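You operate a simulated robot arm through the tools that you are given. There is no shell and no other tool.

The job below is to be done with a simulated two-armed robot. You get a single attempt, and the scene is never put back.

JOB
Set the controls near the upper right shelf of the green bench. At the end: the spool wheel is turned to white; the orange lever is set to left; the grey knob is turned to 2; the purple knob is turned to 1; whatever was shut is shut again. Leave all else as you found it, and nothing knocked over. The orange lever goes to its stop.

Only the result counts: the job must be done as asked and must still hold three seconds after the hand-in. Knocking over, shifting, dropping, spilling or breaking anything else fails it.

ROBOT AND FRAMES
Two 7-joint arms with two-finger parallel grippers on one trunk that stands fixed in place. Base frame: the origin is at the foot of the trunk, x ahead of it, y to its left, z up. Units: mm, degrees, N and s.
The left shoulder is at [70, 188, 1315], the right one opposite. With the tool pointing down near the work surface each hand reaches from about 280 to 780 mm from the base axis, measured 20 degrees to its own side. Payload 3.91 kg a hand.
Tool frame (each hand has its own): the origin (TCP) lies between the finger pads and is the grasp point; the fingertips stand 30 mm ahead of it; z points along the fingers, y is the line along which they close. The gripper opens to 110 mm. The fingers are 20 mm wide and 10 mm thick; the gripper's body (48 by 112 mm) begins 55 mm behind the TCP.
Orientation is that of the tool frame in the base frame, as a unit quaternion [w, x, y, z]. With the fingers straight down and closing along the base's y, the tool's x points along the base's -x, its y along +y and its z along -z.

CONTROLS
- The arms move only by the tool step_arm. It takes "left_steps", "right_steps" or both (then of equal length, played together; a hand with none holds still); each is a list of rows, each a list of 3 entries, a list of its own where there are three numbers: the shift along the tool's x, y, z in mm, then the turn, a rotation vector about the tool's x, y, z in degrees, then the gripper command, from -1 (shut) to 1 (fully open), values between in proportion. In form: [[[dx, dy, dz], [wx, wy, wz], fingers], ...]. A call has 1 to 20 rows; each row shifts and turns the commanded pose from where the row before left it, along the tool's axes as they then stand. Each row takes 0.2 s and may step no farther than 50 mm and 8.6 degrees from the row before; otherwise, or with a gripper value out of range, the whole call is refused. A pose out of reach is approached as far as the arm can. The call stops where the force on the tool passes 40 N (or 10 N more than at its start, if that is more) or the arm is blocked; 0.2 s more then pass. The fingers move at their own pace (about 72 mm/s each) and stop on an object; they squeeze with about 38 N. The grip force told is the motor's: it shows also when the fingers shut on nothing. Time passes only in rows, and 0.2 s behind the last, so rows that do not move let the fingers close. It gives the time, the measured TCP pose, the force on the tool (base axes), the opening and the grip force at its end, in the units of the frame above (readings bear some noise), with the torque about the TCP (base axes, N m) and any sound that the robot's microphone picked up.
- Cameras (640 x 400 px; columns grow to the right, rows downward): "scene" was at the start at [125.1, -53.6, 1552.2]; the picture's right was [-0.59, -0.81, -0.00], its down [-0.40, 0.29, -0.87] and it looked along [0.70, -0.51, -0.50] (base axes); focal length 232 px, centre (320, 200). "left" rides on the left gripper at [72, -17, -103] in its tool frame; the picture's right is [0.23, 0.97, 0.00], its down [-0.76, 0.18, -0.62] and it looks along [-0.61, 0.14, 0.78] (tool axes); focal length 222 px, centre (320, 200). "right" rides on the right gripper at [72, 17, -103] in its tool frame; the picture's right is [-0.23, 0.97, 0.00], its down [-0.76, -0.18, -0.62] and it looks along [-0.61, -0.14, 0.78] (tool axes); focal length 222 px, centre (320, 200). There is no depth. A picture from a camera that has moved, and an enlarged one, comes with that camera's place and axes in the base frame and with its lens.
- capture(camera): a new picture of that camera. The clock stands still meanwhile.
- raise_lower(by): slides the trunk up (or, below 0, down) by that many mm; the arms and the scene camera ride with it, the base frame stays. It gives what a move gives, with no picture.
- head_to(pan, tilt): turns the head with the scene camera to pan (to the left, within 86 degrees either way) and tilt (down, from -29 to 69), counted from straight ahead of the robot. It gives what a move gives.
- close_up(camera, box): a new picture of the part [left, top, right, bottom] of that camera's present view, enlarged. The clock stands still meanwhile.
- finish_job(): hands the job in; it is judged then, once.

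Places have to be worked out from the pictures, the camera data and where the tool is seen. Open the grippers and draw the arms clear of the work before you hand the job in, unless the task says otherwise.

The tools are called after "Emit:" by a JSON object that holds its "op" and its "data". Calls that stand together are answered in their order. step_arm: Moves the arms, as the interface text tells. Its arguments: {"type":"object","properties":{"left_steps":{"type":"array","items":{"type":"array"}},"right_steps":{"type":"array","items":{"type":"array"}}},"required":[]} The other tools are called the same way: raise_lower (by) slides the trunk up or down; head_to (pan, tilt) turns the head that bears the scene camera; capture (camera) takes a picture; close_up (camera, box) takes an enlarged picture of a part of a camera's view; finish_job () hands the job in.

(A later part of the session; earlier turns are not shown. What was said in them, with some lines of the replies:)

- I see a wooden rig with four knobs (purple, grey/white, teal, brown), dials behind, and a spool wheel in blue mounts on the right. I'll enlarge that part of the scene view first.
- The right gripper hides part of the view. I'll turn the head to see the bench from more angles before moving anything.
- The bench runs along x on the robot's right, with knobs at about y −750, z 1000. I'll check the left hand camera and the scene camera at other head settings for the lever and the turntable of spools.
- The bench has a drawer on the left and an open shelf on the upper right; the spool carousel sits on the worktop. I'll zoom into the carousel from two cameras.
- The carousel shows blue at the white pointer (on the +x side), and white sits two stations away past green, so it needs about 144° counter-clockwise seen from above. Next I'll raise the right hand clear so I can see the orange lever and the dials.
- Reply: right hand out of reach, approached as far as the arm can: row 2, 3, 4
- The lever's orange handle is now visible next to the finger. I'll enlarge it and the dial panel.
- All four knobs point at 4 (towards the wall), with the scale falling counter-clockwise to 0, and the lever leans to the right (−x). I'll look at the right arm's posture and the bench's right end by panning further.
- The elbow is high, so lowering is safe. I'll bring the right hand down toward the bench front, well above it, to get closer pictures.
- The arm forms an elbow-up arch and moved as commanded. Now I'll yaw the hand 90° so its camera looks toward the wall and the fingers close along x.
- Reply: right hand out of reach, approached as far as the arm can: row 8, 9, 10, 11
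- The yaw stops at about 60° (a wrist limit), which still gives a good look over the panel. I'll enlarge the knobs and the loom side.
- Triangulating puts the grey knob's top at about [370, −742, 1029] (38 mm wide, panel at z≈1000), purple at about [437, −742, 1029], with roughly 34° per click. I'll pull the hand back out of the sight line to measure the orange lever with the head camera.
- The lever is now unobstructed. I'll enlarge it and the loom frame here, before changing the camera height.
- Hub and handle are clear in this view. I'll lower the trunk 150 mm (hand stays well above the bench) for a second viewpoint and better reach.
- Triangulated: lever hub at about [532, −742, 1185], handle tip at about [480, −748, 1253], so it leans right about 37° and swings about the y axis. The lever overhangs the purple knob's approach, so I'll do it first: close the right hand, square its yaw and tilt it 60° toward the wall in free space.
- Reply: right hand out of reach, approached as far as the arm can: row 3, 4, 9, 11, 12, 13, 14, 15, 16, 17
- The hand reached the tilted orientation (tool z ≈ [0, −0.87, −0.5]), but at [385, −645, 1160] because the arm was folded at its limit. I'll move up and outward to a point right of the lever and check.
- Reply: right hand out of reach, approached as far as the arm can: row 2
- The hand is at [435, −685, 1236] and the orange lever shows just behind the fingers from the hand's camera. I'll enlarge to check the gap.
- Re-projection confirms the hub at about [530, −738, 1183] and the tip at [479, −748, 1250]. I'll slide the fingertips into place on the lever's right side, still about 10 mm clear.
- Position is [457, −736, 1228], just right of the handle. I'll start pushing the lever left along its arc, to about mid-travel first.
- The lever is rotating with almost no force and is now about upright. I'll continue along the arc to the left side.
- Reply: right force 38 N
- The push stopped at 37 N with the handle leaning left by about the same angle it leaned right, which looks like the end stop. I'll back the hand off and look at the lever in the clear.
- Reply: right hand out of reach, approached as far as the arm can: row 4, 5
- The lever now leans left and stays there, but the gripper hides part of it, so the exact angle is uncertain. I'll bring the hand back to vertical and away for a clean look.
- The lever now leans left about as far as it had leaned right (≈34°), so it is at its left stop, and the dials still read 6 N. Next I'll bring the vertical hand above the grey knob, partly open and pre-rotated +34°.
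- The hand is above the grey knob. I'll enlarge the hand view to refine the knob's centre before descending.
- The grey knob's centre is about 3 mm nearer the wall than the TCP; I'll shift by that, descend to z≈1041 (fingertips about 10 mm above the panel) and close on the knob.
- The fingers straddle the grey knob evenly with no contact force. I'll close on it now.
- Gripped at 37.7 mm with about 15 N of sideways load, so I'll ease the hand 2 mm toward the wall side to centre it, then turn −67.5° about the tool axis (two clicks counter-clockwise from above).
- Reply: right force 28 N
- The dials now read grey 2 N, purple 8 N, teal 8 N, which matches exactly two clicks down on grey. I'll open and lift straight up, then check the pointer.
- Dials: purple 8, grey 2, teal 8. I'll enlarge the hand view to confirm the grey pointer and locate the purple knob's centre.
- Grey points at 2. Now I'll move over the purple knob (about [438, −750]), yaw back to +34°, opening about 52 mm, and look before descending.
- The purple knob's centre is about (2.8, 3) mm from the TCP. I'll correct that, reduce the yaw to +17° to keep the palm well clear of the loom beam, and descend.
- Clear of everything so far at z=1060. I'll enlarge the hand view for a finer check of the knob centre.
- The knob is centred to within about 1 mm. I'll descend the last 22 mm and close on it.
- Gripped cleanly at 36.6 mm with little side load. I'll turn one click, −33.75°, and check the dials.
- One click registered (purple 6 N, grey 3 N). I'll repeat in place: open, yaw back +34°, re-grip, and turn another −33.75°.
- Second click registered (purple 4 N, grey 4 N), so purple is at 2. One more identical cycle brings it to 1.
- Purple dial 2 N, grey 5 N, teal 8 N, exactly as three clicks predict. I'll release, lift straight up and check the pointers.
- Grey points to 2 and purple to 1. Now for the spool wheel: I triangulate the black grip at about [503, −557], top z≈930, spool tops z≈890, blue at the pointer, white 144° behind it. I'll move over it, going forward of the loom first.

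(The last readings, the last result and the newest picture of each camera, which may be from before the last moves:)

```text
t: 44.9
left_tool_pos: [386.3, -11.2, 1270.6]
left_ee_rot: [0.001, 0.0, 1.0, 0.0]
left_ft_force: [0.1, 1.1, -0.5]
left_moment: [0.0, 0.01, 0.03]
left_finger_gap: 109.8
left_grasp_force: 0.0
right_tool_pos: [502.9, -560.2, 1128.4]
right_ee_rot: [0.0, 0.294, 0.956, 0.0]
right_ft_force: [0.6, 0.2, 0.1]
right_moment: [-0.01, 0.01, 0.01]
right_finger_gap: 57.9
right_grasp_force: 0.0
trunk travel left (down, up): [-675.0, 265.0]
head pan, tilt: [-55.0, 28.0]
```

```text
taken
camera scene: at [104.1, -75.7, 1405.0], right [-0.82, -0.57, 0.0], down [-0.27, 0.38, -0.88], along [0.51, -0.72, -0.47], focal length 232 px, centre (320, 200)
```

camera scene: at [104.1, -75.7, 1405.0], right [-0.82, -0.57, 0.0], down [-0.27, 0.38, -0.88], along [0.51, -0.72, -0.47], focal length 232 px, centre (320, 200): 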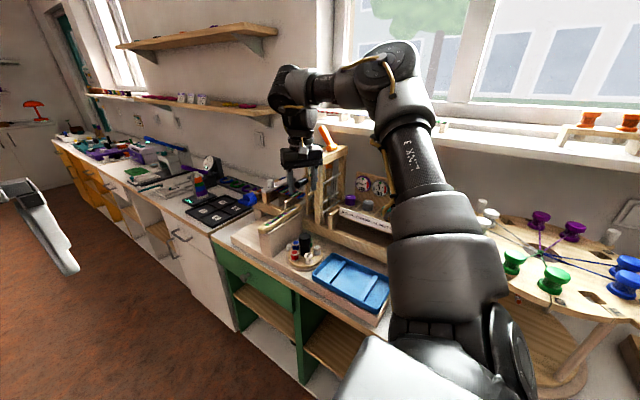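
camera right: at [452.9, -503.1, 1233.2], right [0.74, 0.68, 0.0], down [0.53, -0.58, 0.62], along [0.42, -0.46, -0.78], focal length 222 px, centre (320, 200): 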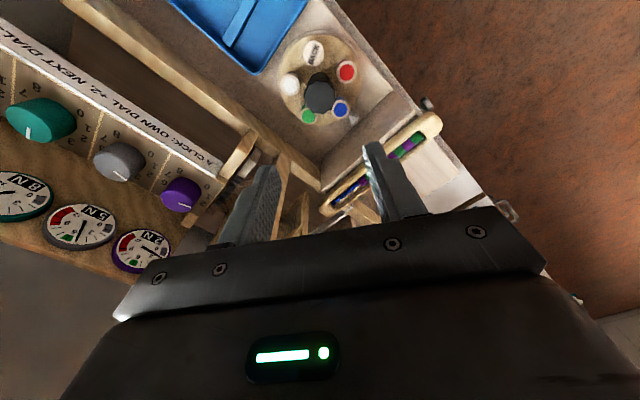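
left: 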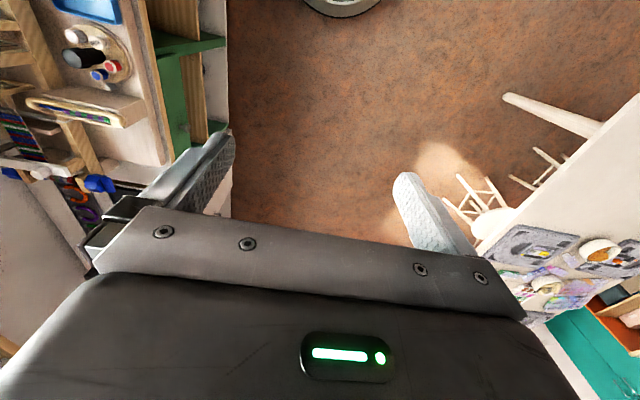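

The hand is nearly over the grip. I'll descend to z≈990 (tips about 30 mm above the grip's top) and enlarge the view to refine.

Emit:
{"op": "step_arm", "data": {"right_steps": [[[0, 0, 46], [0, 0, 0], 0.05], [[0, 0, 46], [0, 0, 0], 0.05], [[0, 0, 46], [0, 0, 0], 0.05]]}}

Emit:
{"op": "capture", "data": {"camera": "right"}}

Emit:
{"op": "close_up", "data": {"camera": "right", "box": [230, 60, 420, 200]}}

Emit:
{"op": "close_up", "data": {"camera": "scene", "box": [240, 170, 380, 290]}}

```text
t: 45.7
left_tool_pos: [387.7, -13.0, 1270.8]
left_ee_rot: [0.0, 0.0, 1.0, 0.001]
left_ft_force: [0.8, 0.1, 0.6]
left_moment: [-0.01, -0.01, -0.03]
left_finger_gap: 109.8
left_grasp_force: 0.1
right_tool_pos: [503.5, -557.8, 989.1]
right_ee_rot: [0.0, 0.293, 0.956, 0.001]
right_ft_force: [0.7, 0.0, -0.2]
right_moment: [-0.04, -0.03, -0.01]
right_finger_gap: 57.5
right_grasp_force: 0.2
trunk travel left (down, up): [-675.0, 265.0]
head pan, tilt: [-55.0, 28.0]
```

```text
taken
camera right: at [453.6, -502.6, 1093.1], right [0.73, 0.68, 0.0], down [0.53, -0.57, 0.62], along [0.42, -0.46, -0.78], focal length 222 px, centre (320, 200)
```

right: 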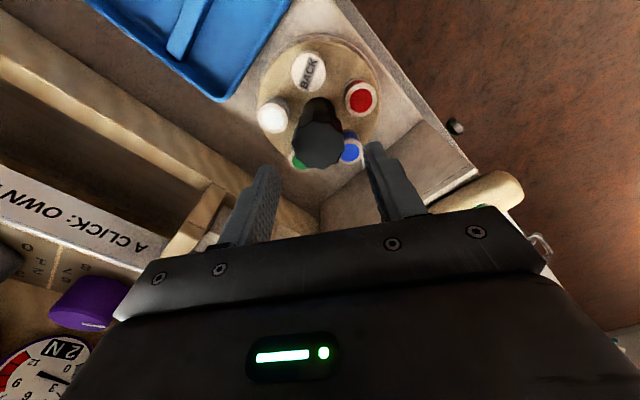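

```text
2.86 times, centred on (325, 130) of right
camera zoom: at [453.6, -502.6, 1093.1], right [0.73, 0.68, 0.0], down [0.53, -0.57, 0.62], along [0.42, -0.46, -0.78], focal length 635 px, centre (306, 400)
```

zoom: 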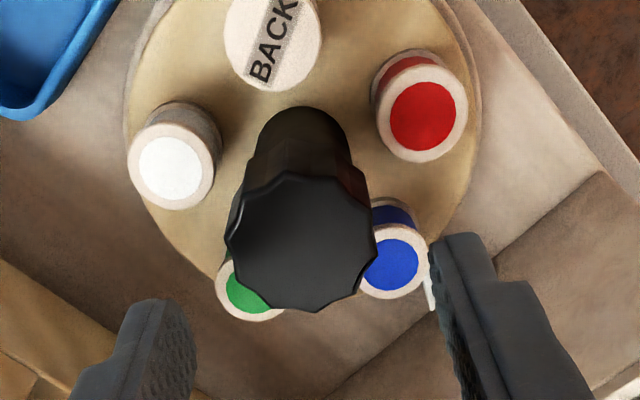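

```text
3.33 times, centred on (310, 230) of scene
camera zoom: at [104.8, -76.6, 1405.0], right [-0.82, -0.57, 0.0], down [-0.27, 0.39, -0.88], along [0.51, -0.72, -0.47], focal length 773 px, centre (353, 100)
```

zoom: 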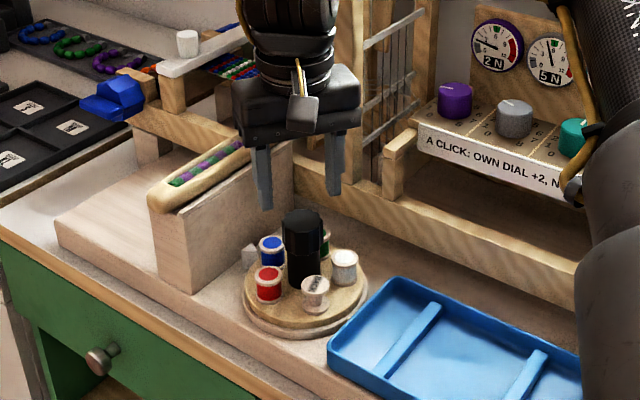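

The grip is centred to about 2 mm. I'll shift slightly, descend to TCP z≈932 (tips above the spools) and close on the grip.

Emit:
{"op": "step_arm", "data": {"right_steps": [[[-1.8, -1.2, 25], [0, 0, 0], 0.05], [[0, 0, 22], [0, 0, 0], 0.05], [[0, 0, 10], [0, 0, 0], 0.05], [[0, 0, 0], [0, 0, 0], -1], [[0, 0, 0], [0, 0, 0], -1], [[0, 0, 0], [0, 0, 0], -1]]}}

Emit:
{"op": "capture", "data": {"camera": "right"}}

Emit:
{"op": "close_up", "data": {"camera": "scene", "box": [240, 170, 380, 290]}}

```text
t: 47.1
left_tool_pos: [387.1, -10.6, 1271.0]
left_ee_rot: [0.0, 0.0, 1.0, 0.0]
left_ft_force: [0.2, -0.7, 0.4]
left_moment: [0.0, -0.01, -0.01]
left_finger_gap: 110.2
left_grasp_force: 0.0
right_tool_pos: [504.7, -559.8, 933.3]
right_ee_rot: [0.0, 0.292, 0.956, 0.001]
right_ft_force: [-0.6, 4.1, -3.0]
right_moment: [-0.48, -0.71, -0.05]
right_finger_gap: 39.8
right_grasp_force: 44.8
trunk travel left (down, up): [-675.0, 265.0]
head pan, tilt: [-55.0, 28.0]
```

```text
taken
camera right: at [454.3, -504.1, 1038.4], right [0.73, 0.68, 0.0], down [0.53, -0.57, 0.62], along [0.42, -0.46, -0.78], focal length 222 px, centre (320, 200)
```

right: 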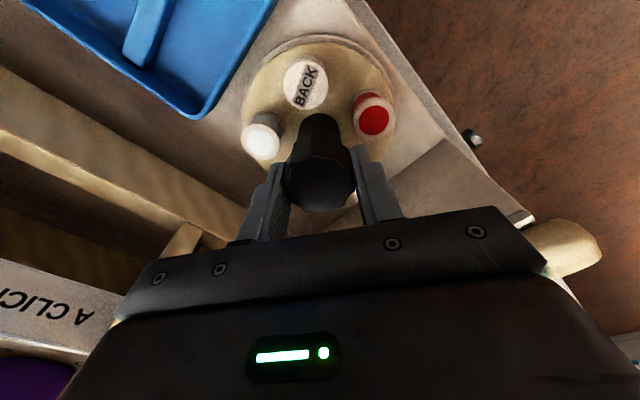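

```text
3.33 times, centred on (310, 230) of scene
camera zoom: at [104.1, -75.1, 1404.9], right [-0.82, -0.57, 0.0], down [-0.27, 0.38, -0.88], along [0.51, -0.72, -0.47], focal length 773 px, centre (353, 100)
```

zoom: 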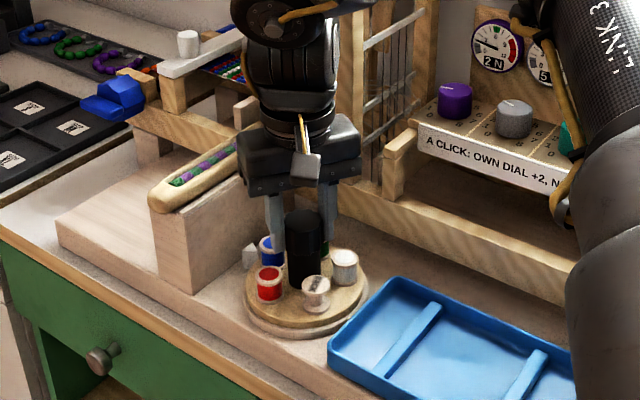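

Gripped at 39.8 mm, centred, spools untouched. I'll turn the wheel counter-clockwise by 72° (tool −72°) as the first half.

Emit:
{"op": "step_arm", "data": {"right_steps": [[[0, 0, 0], [0, 0, -8], -1], [[0, 0, 0], [0, 0, -8], -1], [[0, 0, 0], [0, 0, -8], -1], [[0, 0, 0], [0, 0, -8], -1], [[0, 0, 0], [0, 0, -8], -1], [[0, 0, 0], [0, 0, -8], -1], [[0, 0, 0], [0, 0, -8], -1], [[0, 0, 0], [0, 0, -8], -1], [[0, 0, 0], [0, 0, -8], -1], [[0, 0, 0], [0, 0, 0], -1]]}}

Emit:
{"op": "capture", "data": {"camera": "right"}}

Emit:
{"op": "close_up", "data": {"camera": "scene", "box": [240, 170, 380, 290]}}

```text
t: 48.9
left_tool_pos: [387.5, -10.5, 1270.8]
left_ee_rot: [-0.001, 0.001, 1.0, 0.0]
left_ft_force: [0.0, 0.5, -0.8]
left_moment: [0.01, 0.0, -0.02]
left_finger_gap: 109.9
left_grasp_force: 0.1
right_tool_pos: [504.7, -556.5, 934.8]
right_ee_rot: [-0.001, -0.235, 0.972, 0.003]
right_ft_force: [3.8, 14.3, -3.4]
right_moment: [-0.91, 0.15, 0.0]
right_finger_gap: 39.6
right_grasp_force: 44.8
trunk travel left (down, up): [-675.0, 265.0]
head pan, tilt: [-55.0, 28.0]
stopped in row 8 (right hand): the force on the tool passed its limit at 42 N (the readings are from after the stop); the commanded pose is now the measured one
```

```text
taken
camera right: at [432.9, -574.8, 1038.6], right [-0.24, 0.97, 0.01], down [0.76, 0.19, 0.62], along [0.6, 0.16, -0.78], focal length 222 px, centre (320, 200)
```

right: 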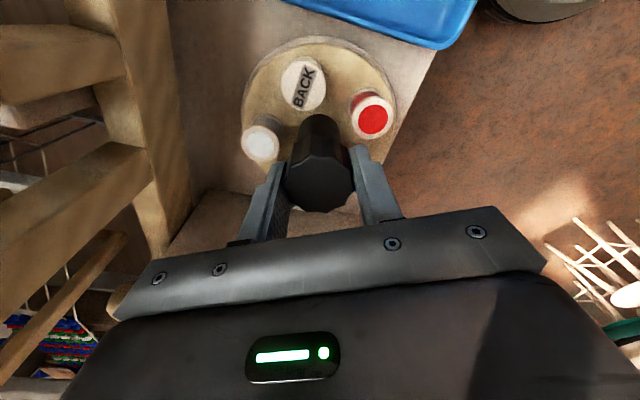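

```text
3.33 times, centred on (310, 230) of scene
camera zoom: at [104.9, -74.0, 1405.4], right [-0.82, -0.57, 0.0], down [-0.27, 0.38, -0.88], along [0.51, -0.72, -0.47], focal length 773 px, centre (353, 100)
```

zoom: 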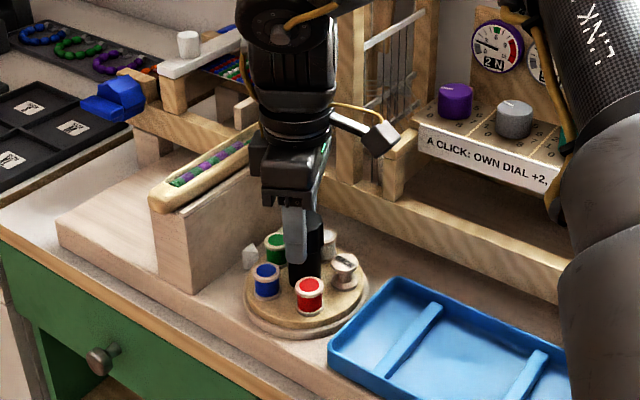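

The wheel turned about 61° (green is almost at the pointer) before side force built up to 42 N from slight off-centre gripping. I'll open the fingers to relieve it and see where the wheel rests.

Emit:
{"op": "step_arm", "data": {"right_steps": [[[0, 0, 0], [0, 0, 0], 0.05], [[0, 0, 0], [0, 0, 0], 0.05], [[0, 0, 0], [0, 0, 0], 0.05]]}}

Emit:
{"op": "capture", "data": {"camera": "right"}}

Emit:
{"op": "close_up", "data": {"camera": "scene", "box": [280, 220, 350, 280]}}

```text
t: 49.7
left_tool_pos: [387.2, -13.4, 1270.9]
left_ee_rot: [0.0, -0.001, 1.0, -0.001]
left_ft_force: [-0.7, -0.4, 0.4]
left_moment: [0.04, -0.02, -0.01]
left_finger_gap: 109.9
left_grasp_force: 0.1
right_tool_pos: [503.4, -561.0, 932.9]
right_ee_rot: [-0.001, -0.233, 0.973, 0.003]
right_ft_force: [0.7, -0.6, -0.5]
right_moment: [0.05, 0.02, -0.04]
right_finger_gap: 57.9
right_grasp_force: 0.0
trunk travel left (down, up): [-675.0, 265.0]
head pan, tilt: [-55.0, 28.0]
```

```text
taken
camera right: at [431.5, -577.6, 1037.7], right [-0.24, 0.97, 0.01], down [0.76, 0.18, 0.62], along [0.6, 0.15, -0.78], focal length 222 px, centre (320, 200)
```

right: 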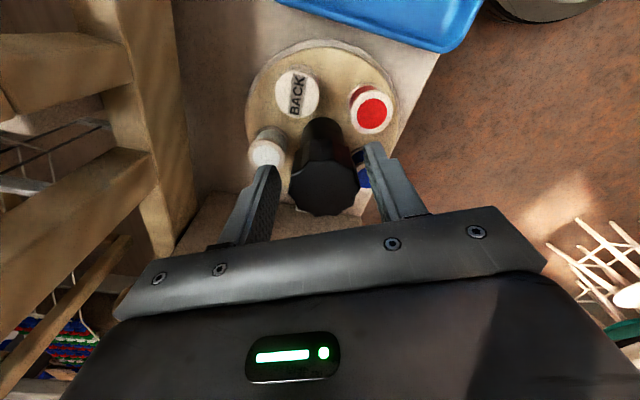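

```text
6.67 times, centred on (315, 250) of scene
camera zoom: at [103.7, -76.2, 1405.0], right [-0.82, -0.57, 0.0], down [-0.27, 0.39, -0.88], along [0.51, -0.72, -0.47], focal length 1546 px, centre (353, -133)
```

zoom: 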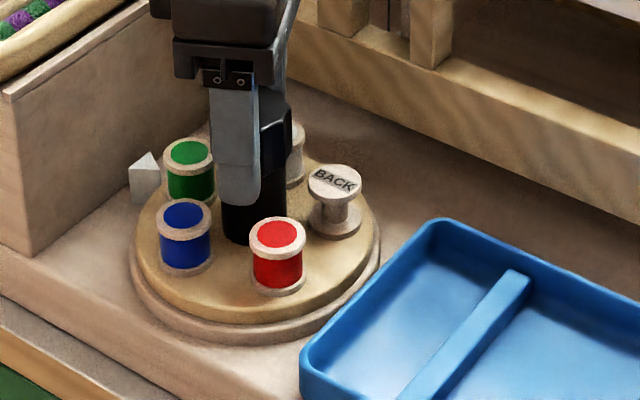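

After release the wheel settled with green exactly where blue had been, so it has detents and is one station along. I'll re-centre by about 3 mm, yaw the open hand back to +34° and re-grip.

Emit:
{"op": "step_arm", "data": {"right_steps": [[[-1.8, 2.4, 0], [0, 0, 0], 0.05], [[0, 0, 0], [0, 0, 7.65], 0.05], [[0, 0, 0], [0, 0, 7.65], 0.05], [[0, 0, 0], [0, 0, 7.65], 0.05], [[0, 0, 0], [0, 0, 7.65], 0.05], [[0, 0, 0], [0, 0, 7.65], 0.05], [[0, 0, 0], [0, 0, 7.65], 0.05], [[0, 0, 0], [0, 0, 7.65], 0.05], [[0, 0, 0], [0, 0, 7.65], 0.05]]}}

Emit:
{"op": "close_up", "data": {"camera": "right", "box": [220, 40, 420, 240]}}

```text
t: 51.7
left_tool_pos: [387.8, -12.6, 1270.8]
left_ee_rot: [-0.001, 0.0, 1.0, 0.0]
left_ft_force: [-0.5, -0.4, 0.9]
left_moment: [0.02, -0.01, -0.02]
left_finger_gap: 110.0
left_grasp_force: 0.1
right_tool_pos: [504.5, -558.0, 933.7]
right_ee_rot: [-0.002, 0.296, 0.955, 0.002]
right_ft_force: [1.0, 0.7, -0.2]
right_moment: [-0.03, 0.0, 0.01]
right_finger_gap: 57.8
right_grasp_force: 0.2
trunk travel left (down, up): [-675.0, 265.0]
head pan, tilt: [-55.0, 28.0]
```

```text
2.00 times, centred on (320, 140) of right
camera zoom: at [454.0, -501.5, 1038.4], right [0.74, 0.68, 0.0], down [0.53, -0.58, 0.62], along [0.42, -0.46, -0.78], focal length 444 px, centre (320, 320)
```

zoom: 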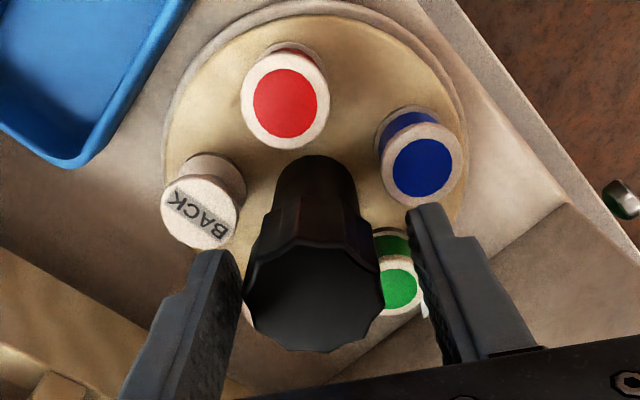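

The view shows green at the pointer and the grip centred within about 1 mm. I'll close on it again.

Emit:
{"op": "step_arm", "data": {"right_steps": [[[0, -0.7, 0], [0, 0, 0], -1], [[0, 0, 0], [0, 0, 0], -1], [[0, 0, 0], [0, 0, 0], -1]]}}

```text
t: 52.5
left_tool_pos: [387.0, -12.1, 1271.6]
left_ee_rot: [0.0, 0.0, 1.0, 0.0]
left_ft_force: [0.3, -0.5, -0.3]
left_moment: [0.02, -0.03, 0.01]
left_finger_gap: 109.6
left_grasp_force: 0.0
right_tool_pos: [503.6, -559.5, 933.6]
right_ee_rot: [-0.002, 0.295, 0.955, 0.002]
right_ft_force: [-1.5, -3.6, 1.3]
right_moment: [-0.61, -0.16, -0.05]
right_finger_gap: 39.5
right_grasp_force: 45.1
trunk travel left (down, up): [-675.0, 265.0]
head pan, tilt: [-55.0, 28.0]
```

Well centred this time (under 4 N). I'll turn in stages, −40° first, watching the side force.

Emit:
{"op": "step_arm", "data": {"right_steps": [[[0, 0, 0], [0, 0, -8], -1], [[0, 0, 0], [0, 0, -8], -1], [[0, 0, 0], [0, 0, -8], -1], [[0, 0, 0], [0, 0, -8], -1], [[0, 0, 0], [0, 0, -8], -1]]}}

```text
t: 53.7
left_tool_pos: [386.4, -12.6, 1271.3]
left_ee_rot: [0.0, 0.0, 1.0, 0.0]
left_ft_force: [0.4, -0.7, 0.8]
left_moment: [0.01, -0.01, -0.02]
left_finger_gap: 109.9
left_grasp_force: 0.0
right_tool_pos: [502.2, -557.6, 932.7]
right_ee_rot: [-0.001, -0.052, 0.999, 0.001]
right_ft_force: [-0.6, -5.5, 5.5]
right_moment: [-1.07, 1.07, 0.02]
right_finger_gap: 39.7
right_grasp_force: 45.2
trunk travel left (down, up): [-675.0, 265.0]
head pan, tilt: [-55.0, 28.0]
```

The side load is low (5 N). I'll continue with the remaining −32°.

Emit:
{"op": "step_arm", "data": {"right_steps": [[[0, 0, 0], [0, 0, -8], -1], [[0, 0, 0], [0, 0, -8], -1], [[0, 0, 0], [0, 0, -8], -1], [[0, 0, 0], [0, 0, -8], -1], [[0, 0, 0], [0, 0, 0], -1]]}}

Emit:
{"op": "close_up", "data": {"camera": "scene", "box": [280, 220, 350, 280]}}

Emit:
{"op": "capture", "data": {"camera": "right"}}

```text
t: 54.9
left_tool_pos: [386.1, -13.7, 1271.4]
left_ee_rot: [0.0, -0.001, 1.0, 0.0]
left_ft_force: [0.8, -0.7, 0.1]
left_moment: [0.01, -0.01, 0.01]
left_finger_gap: 109.7
left_grasp_force: 0.0
right_tool_pos: [503.1, -557.1, 933.3]
right_ee_rot: [0.0, -0.324, 0.946, 0.001]
right_ft_force: [-2.9, -6.7, 2.7]
right_moment: [-1.49, -0.36, -0.02]
right_finger_gap: 39.7
right_grasp_force: 44.9
trunk travel left (down, up): [-675.0, 265.0]
head pan, tilt: [-55.0, 28.0]
```

```text
6.67 times, centred on (315, 250) of scene
camera zoom: at [103.0, -76.3, 1405.0], right [-0.82, -0.57, 0.0], down [-0.27, 0.39, -0.88], along [0.51, -0.72, -0.47], focal length 1546 px, centre (353, -133)
```

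zoom: 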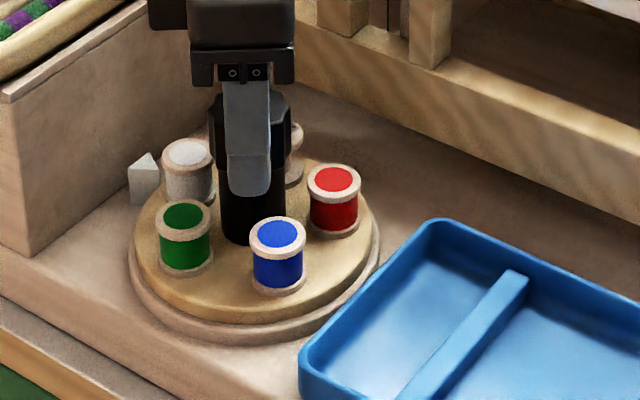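

```text
taken
camera right: at [435.6, -588.5, 1037.7], right [-0.42, 0.91, 0.0], down [0.71, 0.32, 0.62], along [0.56, 0.26, -0.78], focal length 222 px, centre (320, 200)
```

right: 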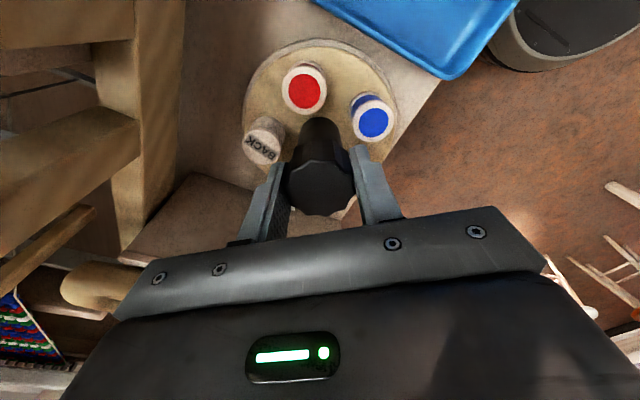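

White now sits exactly at the pointer. I'll open, lift straight up and verify it stays there.

Emit:
{"op": "step_arm", "data": {"right_steps": [[[0, 0, 0], [0, 0, 0], 0.05], [[0, 0, 0], [0, 0, 0], 0.05], [[0, 0, 0], [0, 0, 0], 0.05], [[0, 0, -20], [0, 0, 0], 0.05], [[0, 0, -30], [0, 0, 0], 0.05], [[0, 0, -40], [0, 0, 0], 0.05], [[0, 0, -45], [0, 0, 0], 0.05], [[0, 0, -45], [0, 0, 0], 0.05]]}}

Emit:
{"op": "capture", "data": {"camera": "right"}}

Emit:
{"op": "close_up", "data": {"camera": "scene", "box": [280, 220, 350, 280]}}

```text
t: 56.7
left_tool_pos: [386.1, -11.0, 1271.0]
left_ee_rot: [0.001, 0.0, 1.0, -0.001]
left_ft_force: [-0.3, -0.1, -0.1]
left_moment: [-0.02, 0.01, 0.02]
left_finger_gap: 110.2
left_grasp_force: 0.0
right_tool_pos: [502.8, -557.0, 1114.9]
right_ee_rot: [-0.001, -0.323, 0.947, 0.002]
right_ft_force: [0.2, -0.1, 0.1]
right_moment: [-0.03, -0.01, -0.03]
right_finger_gap: 57.6
right_grasp_force: 0.1
trunk travel left (down, up): [-675.0, 265.0]
head pan, tilt: [-55.0, 28.0]
```

```text
taken
camera right: at [436.0, -587.0, 1218.6], right [-0.42, 0.91, 0.0], down [0.71, 0.32, 0.62], along [0.57, 0.26, -0.78], focal length 222 px, centre (320, 200)
```

right: 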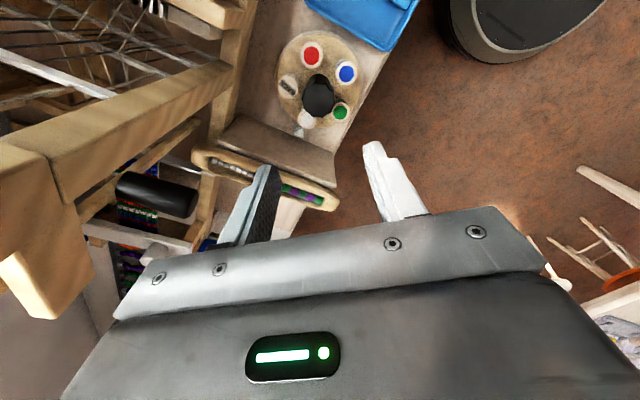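

```text
6.67 times, centred on (315, 250) of scene
camera zoom: at [103.3, -74.0, 1405.1], right [-0.82, -0.57, 0.0], down [-0.27, 0.38, -0.88], along [0.51, -0.72, -0.47], focal length 1546 px, centre (353, -133)
```

zoom: 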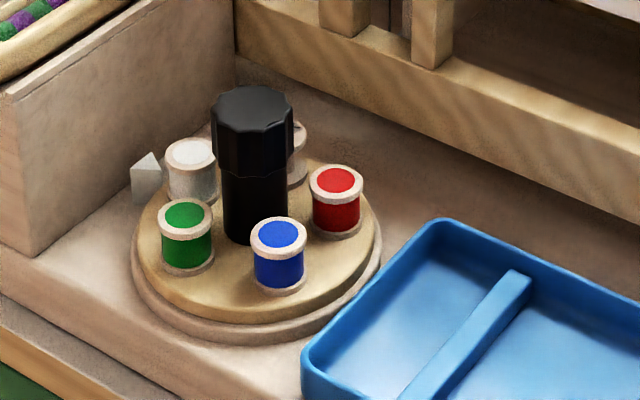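

White holds at the pointer. I'll withdraw the right hand from the bench, open it, and square it up.

Emit:
{"op": "step_arm", "data": {"right_steps": [[[17, 43.4, -12], [0, 0, 0], 0.3], [[17, 43.4, -12], [0, 0, 0], 0.6], [[17, 43.4, -12], [0, 0, 0], 1], [[17, 43.4, -12], [0, 0, 0], 1], [[17, 43.4, -12], [0, 0, 0], 1], [[0, 0, 0], [0, 0, 7.6], 1], [[0, 0, 0], [0, 0, 7.6], 1], [[0, 0, 0], [0, 0, 7.6], 1], [[0, 0, 0], [0, 0, 7.6], 1], [[0, 0, 0], [0, 0, 7.6], 1]]}}

Emit:
{"op": "capture", "data": {"camera": "scene"}}

Emit:
{"op": "close_up", "data": {"camera": "scene", "box": [295, 115, 375, 175]}}

Emit:
{"op": "close_up", "data": {"camera": "scene", "box": [240, 120, 440, 280]}}

```text
t: 58.9
left_tool_pos: [386.7, -11.7, 1271.3]
left_ee_rot: [0.0, 0.0, 1.0, 0.0]
left_ft_force: [1.3, 0.2, 0.2]
left_moment: [-0.02, 0.01, 0.04]
left_finger_gap: 110.1
left_grasp_force: 0.0
right_tool_pos: [304.2, -438.8, 1174.8]
right_ee_rot: [0.0, 0.003, 1.0, 0.002]
right_ft_force: [0.8, 1.1, 0.0]
right_moment: [0.01, -0.02, 0.01]
right_finger_gap: 109.6
right_grasp_force: 0.1
trunk travel left (down, up): [-675.0, 265.0]
head pan, tilt: [-55.0, 28.0]
```

```text
taken
camera scene: at [103.6, -75.6, 1405.0], right [-0.82, -0.57, 0.0], down [-0.27, 0.38, -0.88], along [0.51, -0.72, -0.47], focal length 232 px, centre (320, 200)
```

scene: 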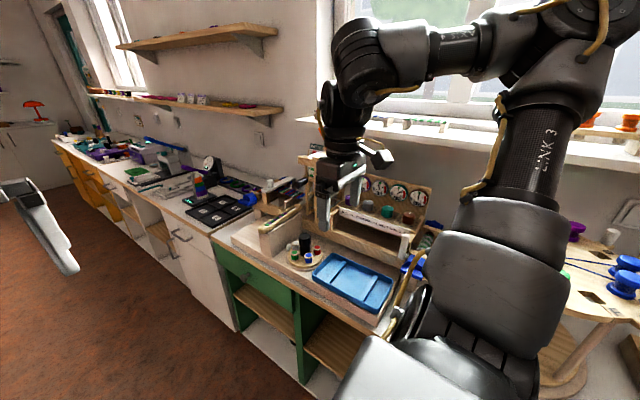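

```text
6.67 times, centred on (335, 145) of scene
camera zoom: at [103.6, -75.6, 1405.0], right [-0.82, -0.57, 0.0], down [-0.27, 0.38, -0.88], along [0.51, -0.72, -0.47], focal length 1546 px, centre (220, 567)
```

zoom: 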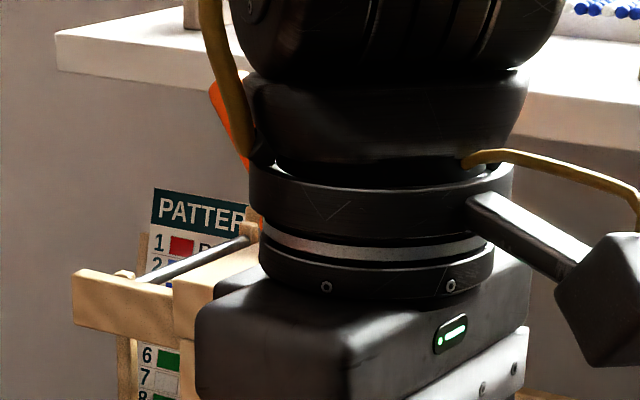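

```text
2.50 times, centred on (340, 200) of scene
camera zoom: at [103.6, -75.6, 1405.0], right [-0.82, -0.57, 0.0], down [-0.27, 0.38, -0.88], along [0.51, -0.72, -0.47], focal length 580 px, centre (270, 200)
```

zoom: 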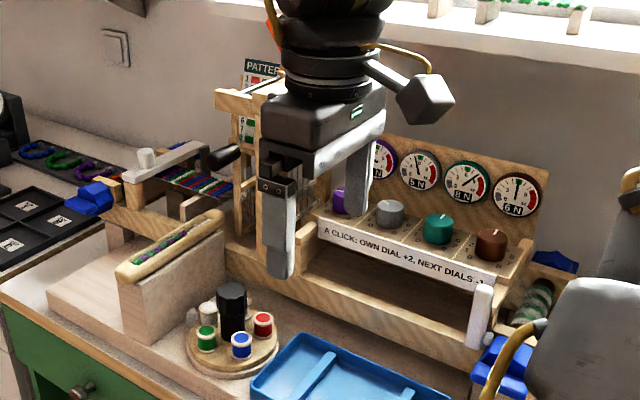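

The hand blocks the view of the lever; I'll draw it back to x≈195 for a final check of everything.

Emit:
{"op": "step_arm", "data": {"right_steps": [[[37, -7, 0], [0, 0, 0], 1], [[37, -7, 0], [0, 0, 0], 1], [[37, -7, 0], [0, 0, 0], 1]]}}

Emit:
{"op": "capture", "data": {"camera": "scene"}}

Emit:
{"op": "close_up", "data": {"camera": "scene", "box": [295, 115, 375, 175]}}

Emit:
{"op": "close_up", "data": {"camera": "scene", "box": [320, 165, 440, 245]}}

```text
t: 59.7
left_tool_pos: [385.7, -12.6, 1272.2]
left_ee_rot: [0.0, 0.0, 1.0, 0.0]
left_ft_force: [-0.5, -0.3, 0.5]
left_moment: [-0.03, -0.01, 0.01]
left_finger_gap: 109.9
left_grasp_force: 0.1
right_tool_pos: [188.5, -457.8, 1176.6]
right_ee_rot: [-0.001, 0.001, 1.0, 0.003]
right_ft_force: [0.5, -0.4, -0.2]
right_moment: [0.0, -0.01, 0.02]
right_finger_gap: 110.0
right_grasp_force: 0.1
trunk travel left (down, up): [-675.0, 265.0]
head pan, tilt: [-55.0, 28.0]
```

```text
taken
camera scene: at [102.4, -75.2, 1405.1], right [-0.82, -0.57, 0.0], down [-0.27, 0.38, -0.88], along [0.51, -0.72, -0.47], focal length 232 px, centre (320, 200)
```

scene: 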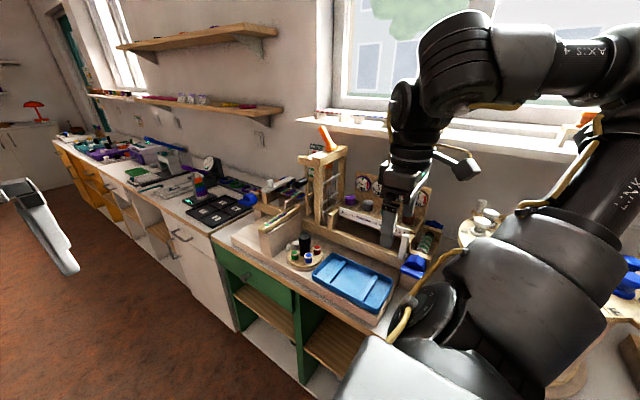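

```text
6.67 times, centred on (335, 145) of scene
camera zoom: at [102.4, -75.2, 1405.1], right [-0.82, -0.57, 0.0], down [-0.27, 0.38, -0.88], along [0.51, -0.72, -0.47], focal length 1546 px, centre (220, 567)
```

zoom: 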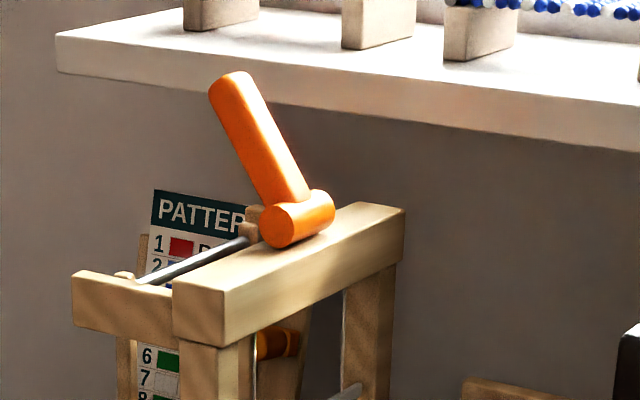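

```text
5.00 times, centred on (380, 205) of scene
camera zoom: at [102.4, -75.2, 1405.1], right [-0.82, -0.57, 0.0], down [-0.27, 0.38, -0.88], along [0.51, -0.72, -0.47], focal length 1160 px, centre (20, 175)
```

zoom: 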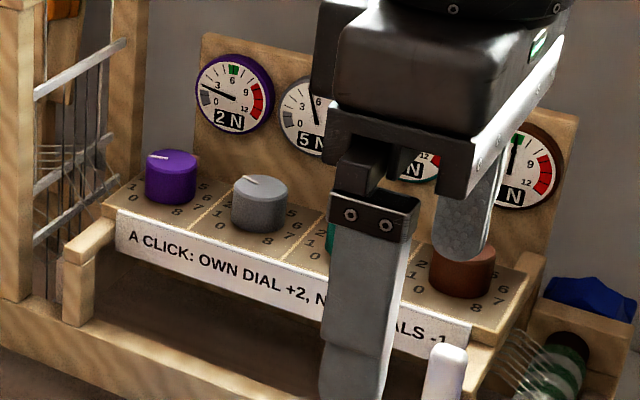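

Everything checks: the lever leans left at its stop, grey is at 2, purple at 1, white is at the wheel's pointer, and the teal and brown knobs and surrounding items look unchanged. A last look at the whole worktop before handing in.

Emit:
{"op": "close_up", "data": {"camera": "scene", "box": [200, 150, 420, 330]}}

Emit:
{"op": "capture", "data": {"camera": "right"}}

```text
2.22 times, centred on (310, 240) of scene
camera zoom: at [102.4, -75.2, 1405.1], right [-0.82, -0.57, 0.0], down [-0.27, 0.38, -0.88], along [0.51, -0.72, -0.47], focal length 515 px, centre (342, 111)
```

zoom: 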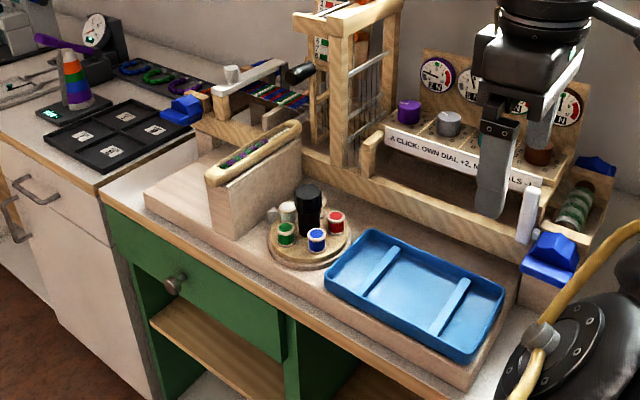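

```text
taken
camera right: at [117.3, -441.1, 1281.0], right [0.23, 0.97, 0.0], down [0.76, -0.18, 0.62], along [0.61, -0.14, -0.78], focal length 222 px, centre (320, 200)
```

right: 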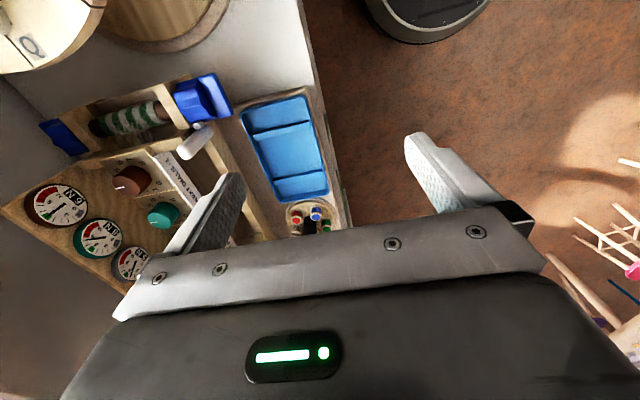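

The bench is in order: tray, shuttle, loom and drawer are as found, all four controls are set, and both hands are open and clear. I'm handing the job in.

Emit:
{"op": "finish_job", "data": {}}

```text
The job is handed in.
```

I set all four controls and handed the job in; I don't have the verdict yet.

- **Spool wheel:** white is at the pointer. The wheel settled into place at each colour, and white stayed put after I let go.
- **Orange lever:** it leans left. The push ended at about 37 N with almost no force before that, and the lever has not sprung back. From the pictures it leans left about as far as it first leaned right, so I judge it is at its stop.
- **Grey knob:** it points at 2.
- **Purple knob:** it points at 1.

Turning the knobs moved the dials as the label on the rig says. Purple now reads 2 N, grey 5 N, teal 8 N and brown still 6 N.

I opened nothing, so the drawer is shut as I found it. The teal and brown knobs, tray, shuttle and the rest of the bench look untouched in the last pictures. Both grippers are open and drawn clear. The trunk is 150 mm lower than at the start.
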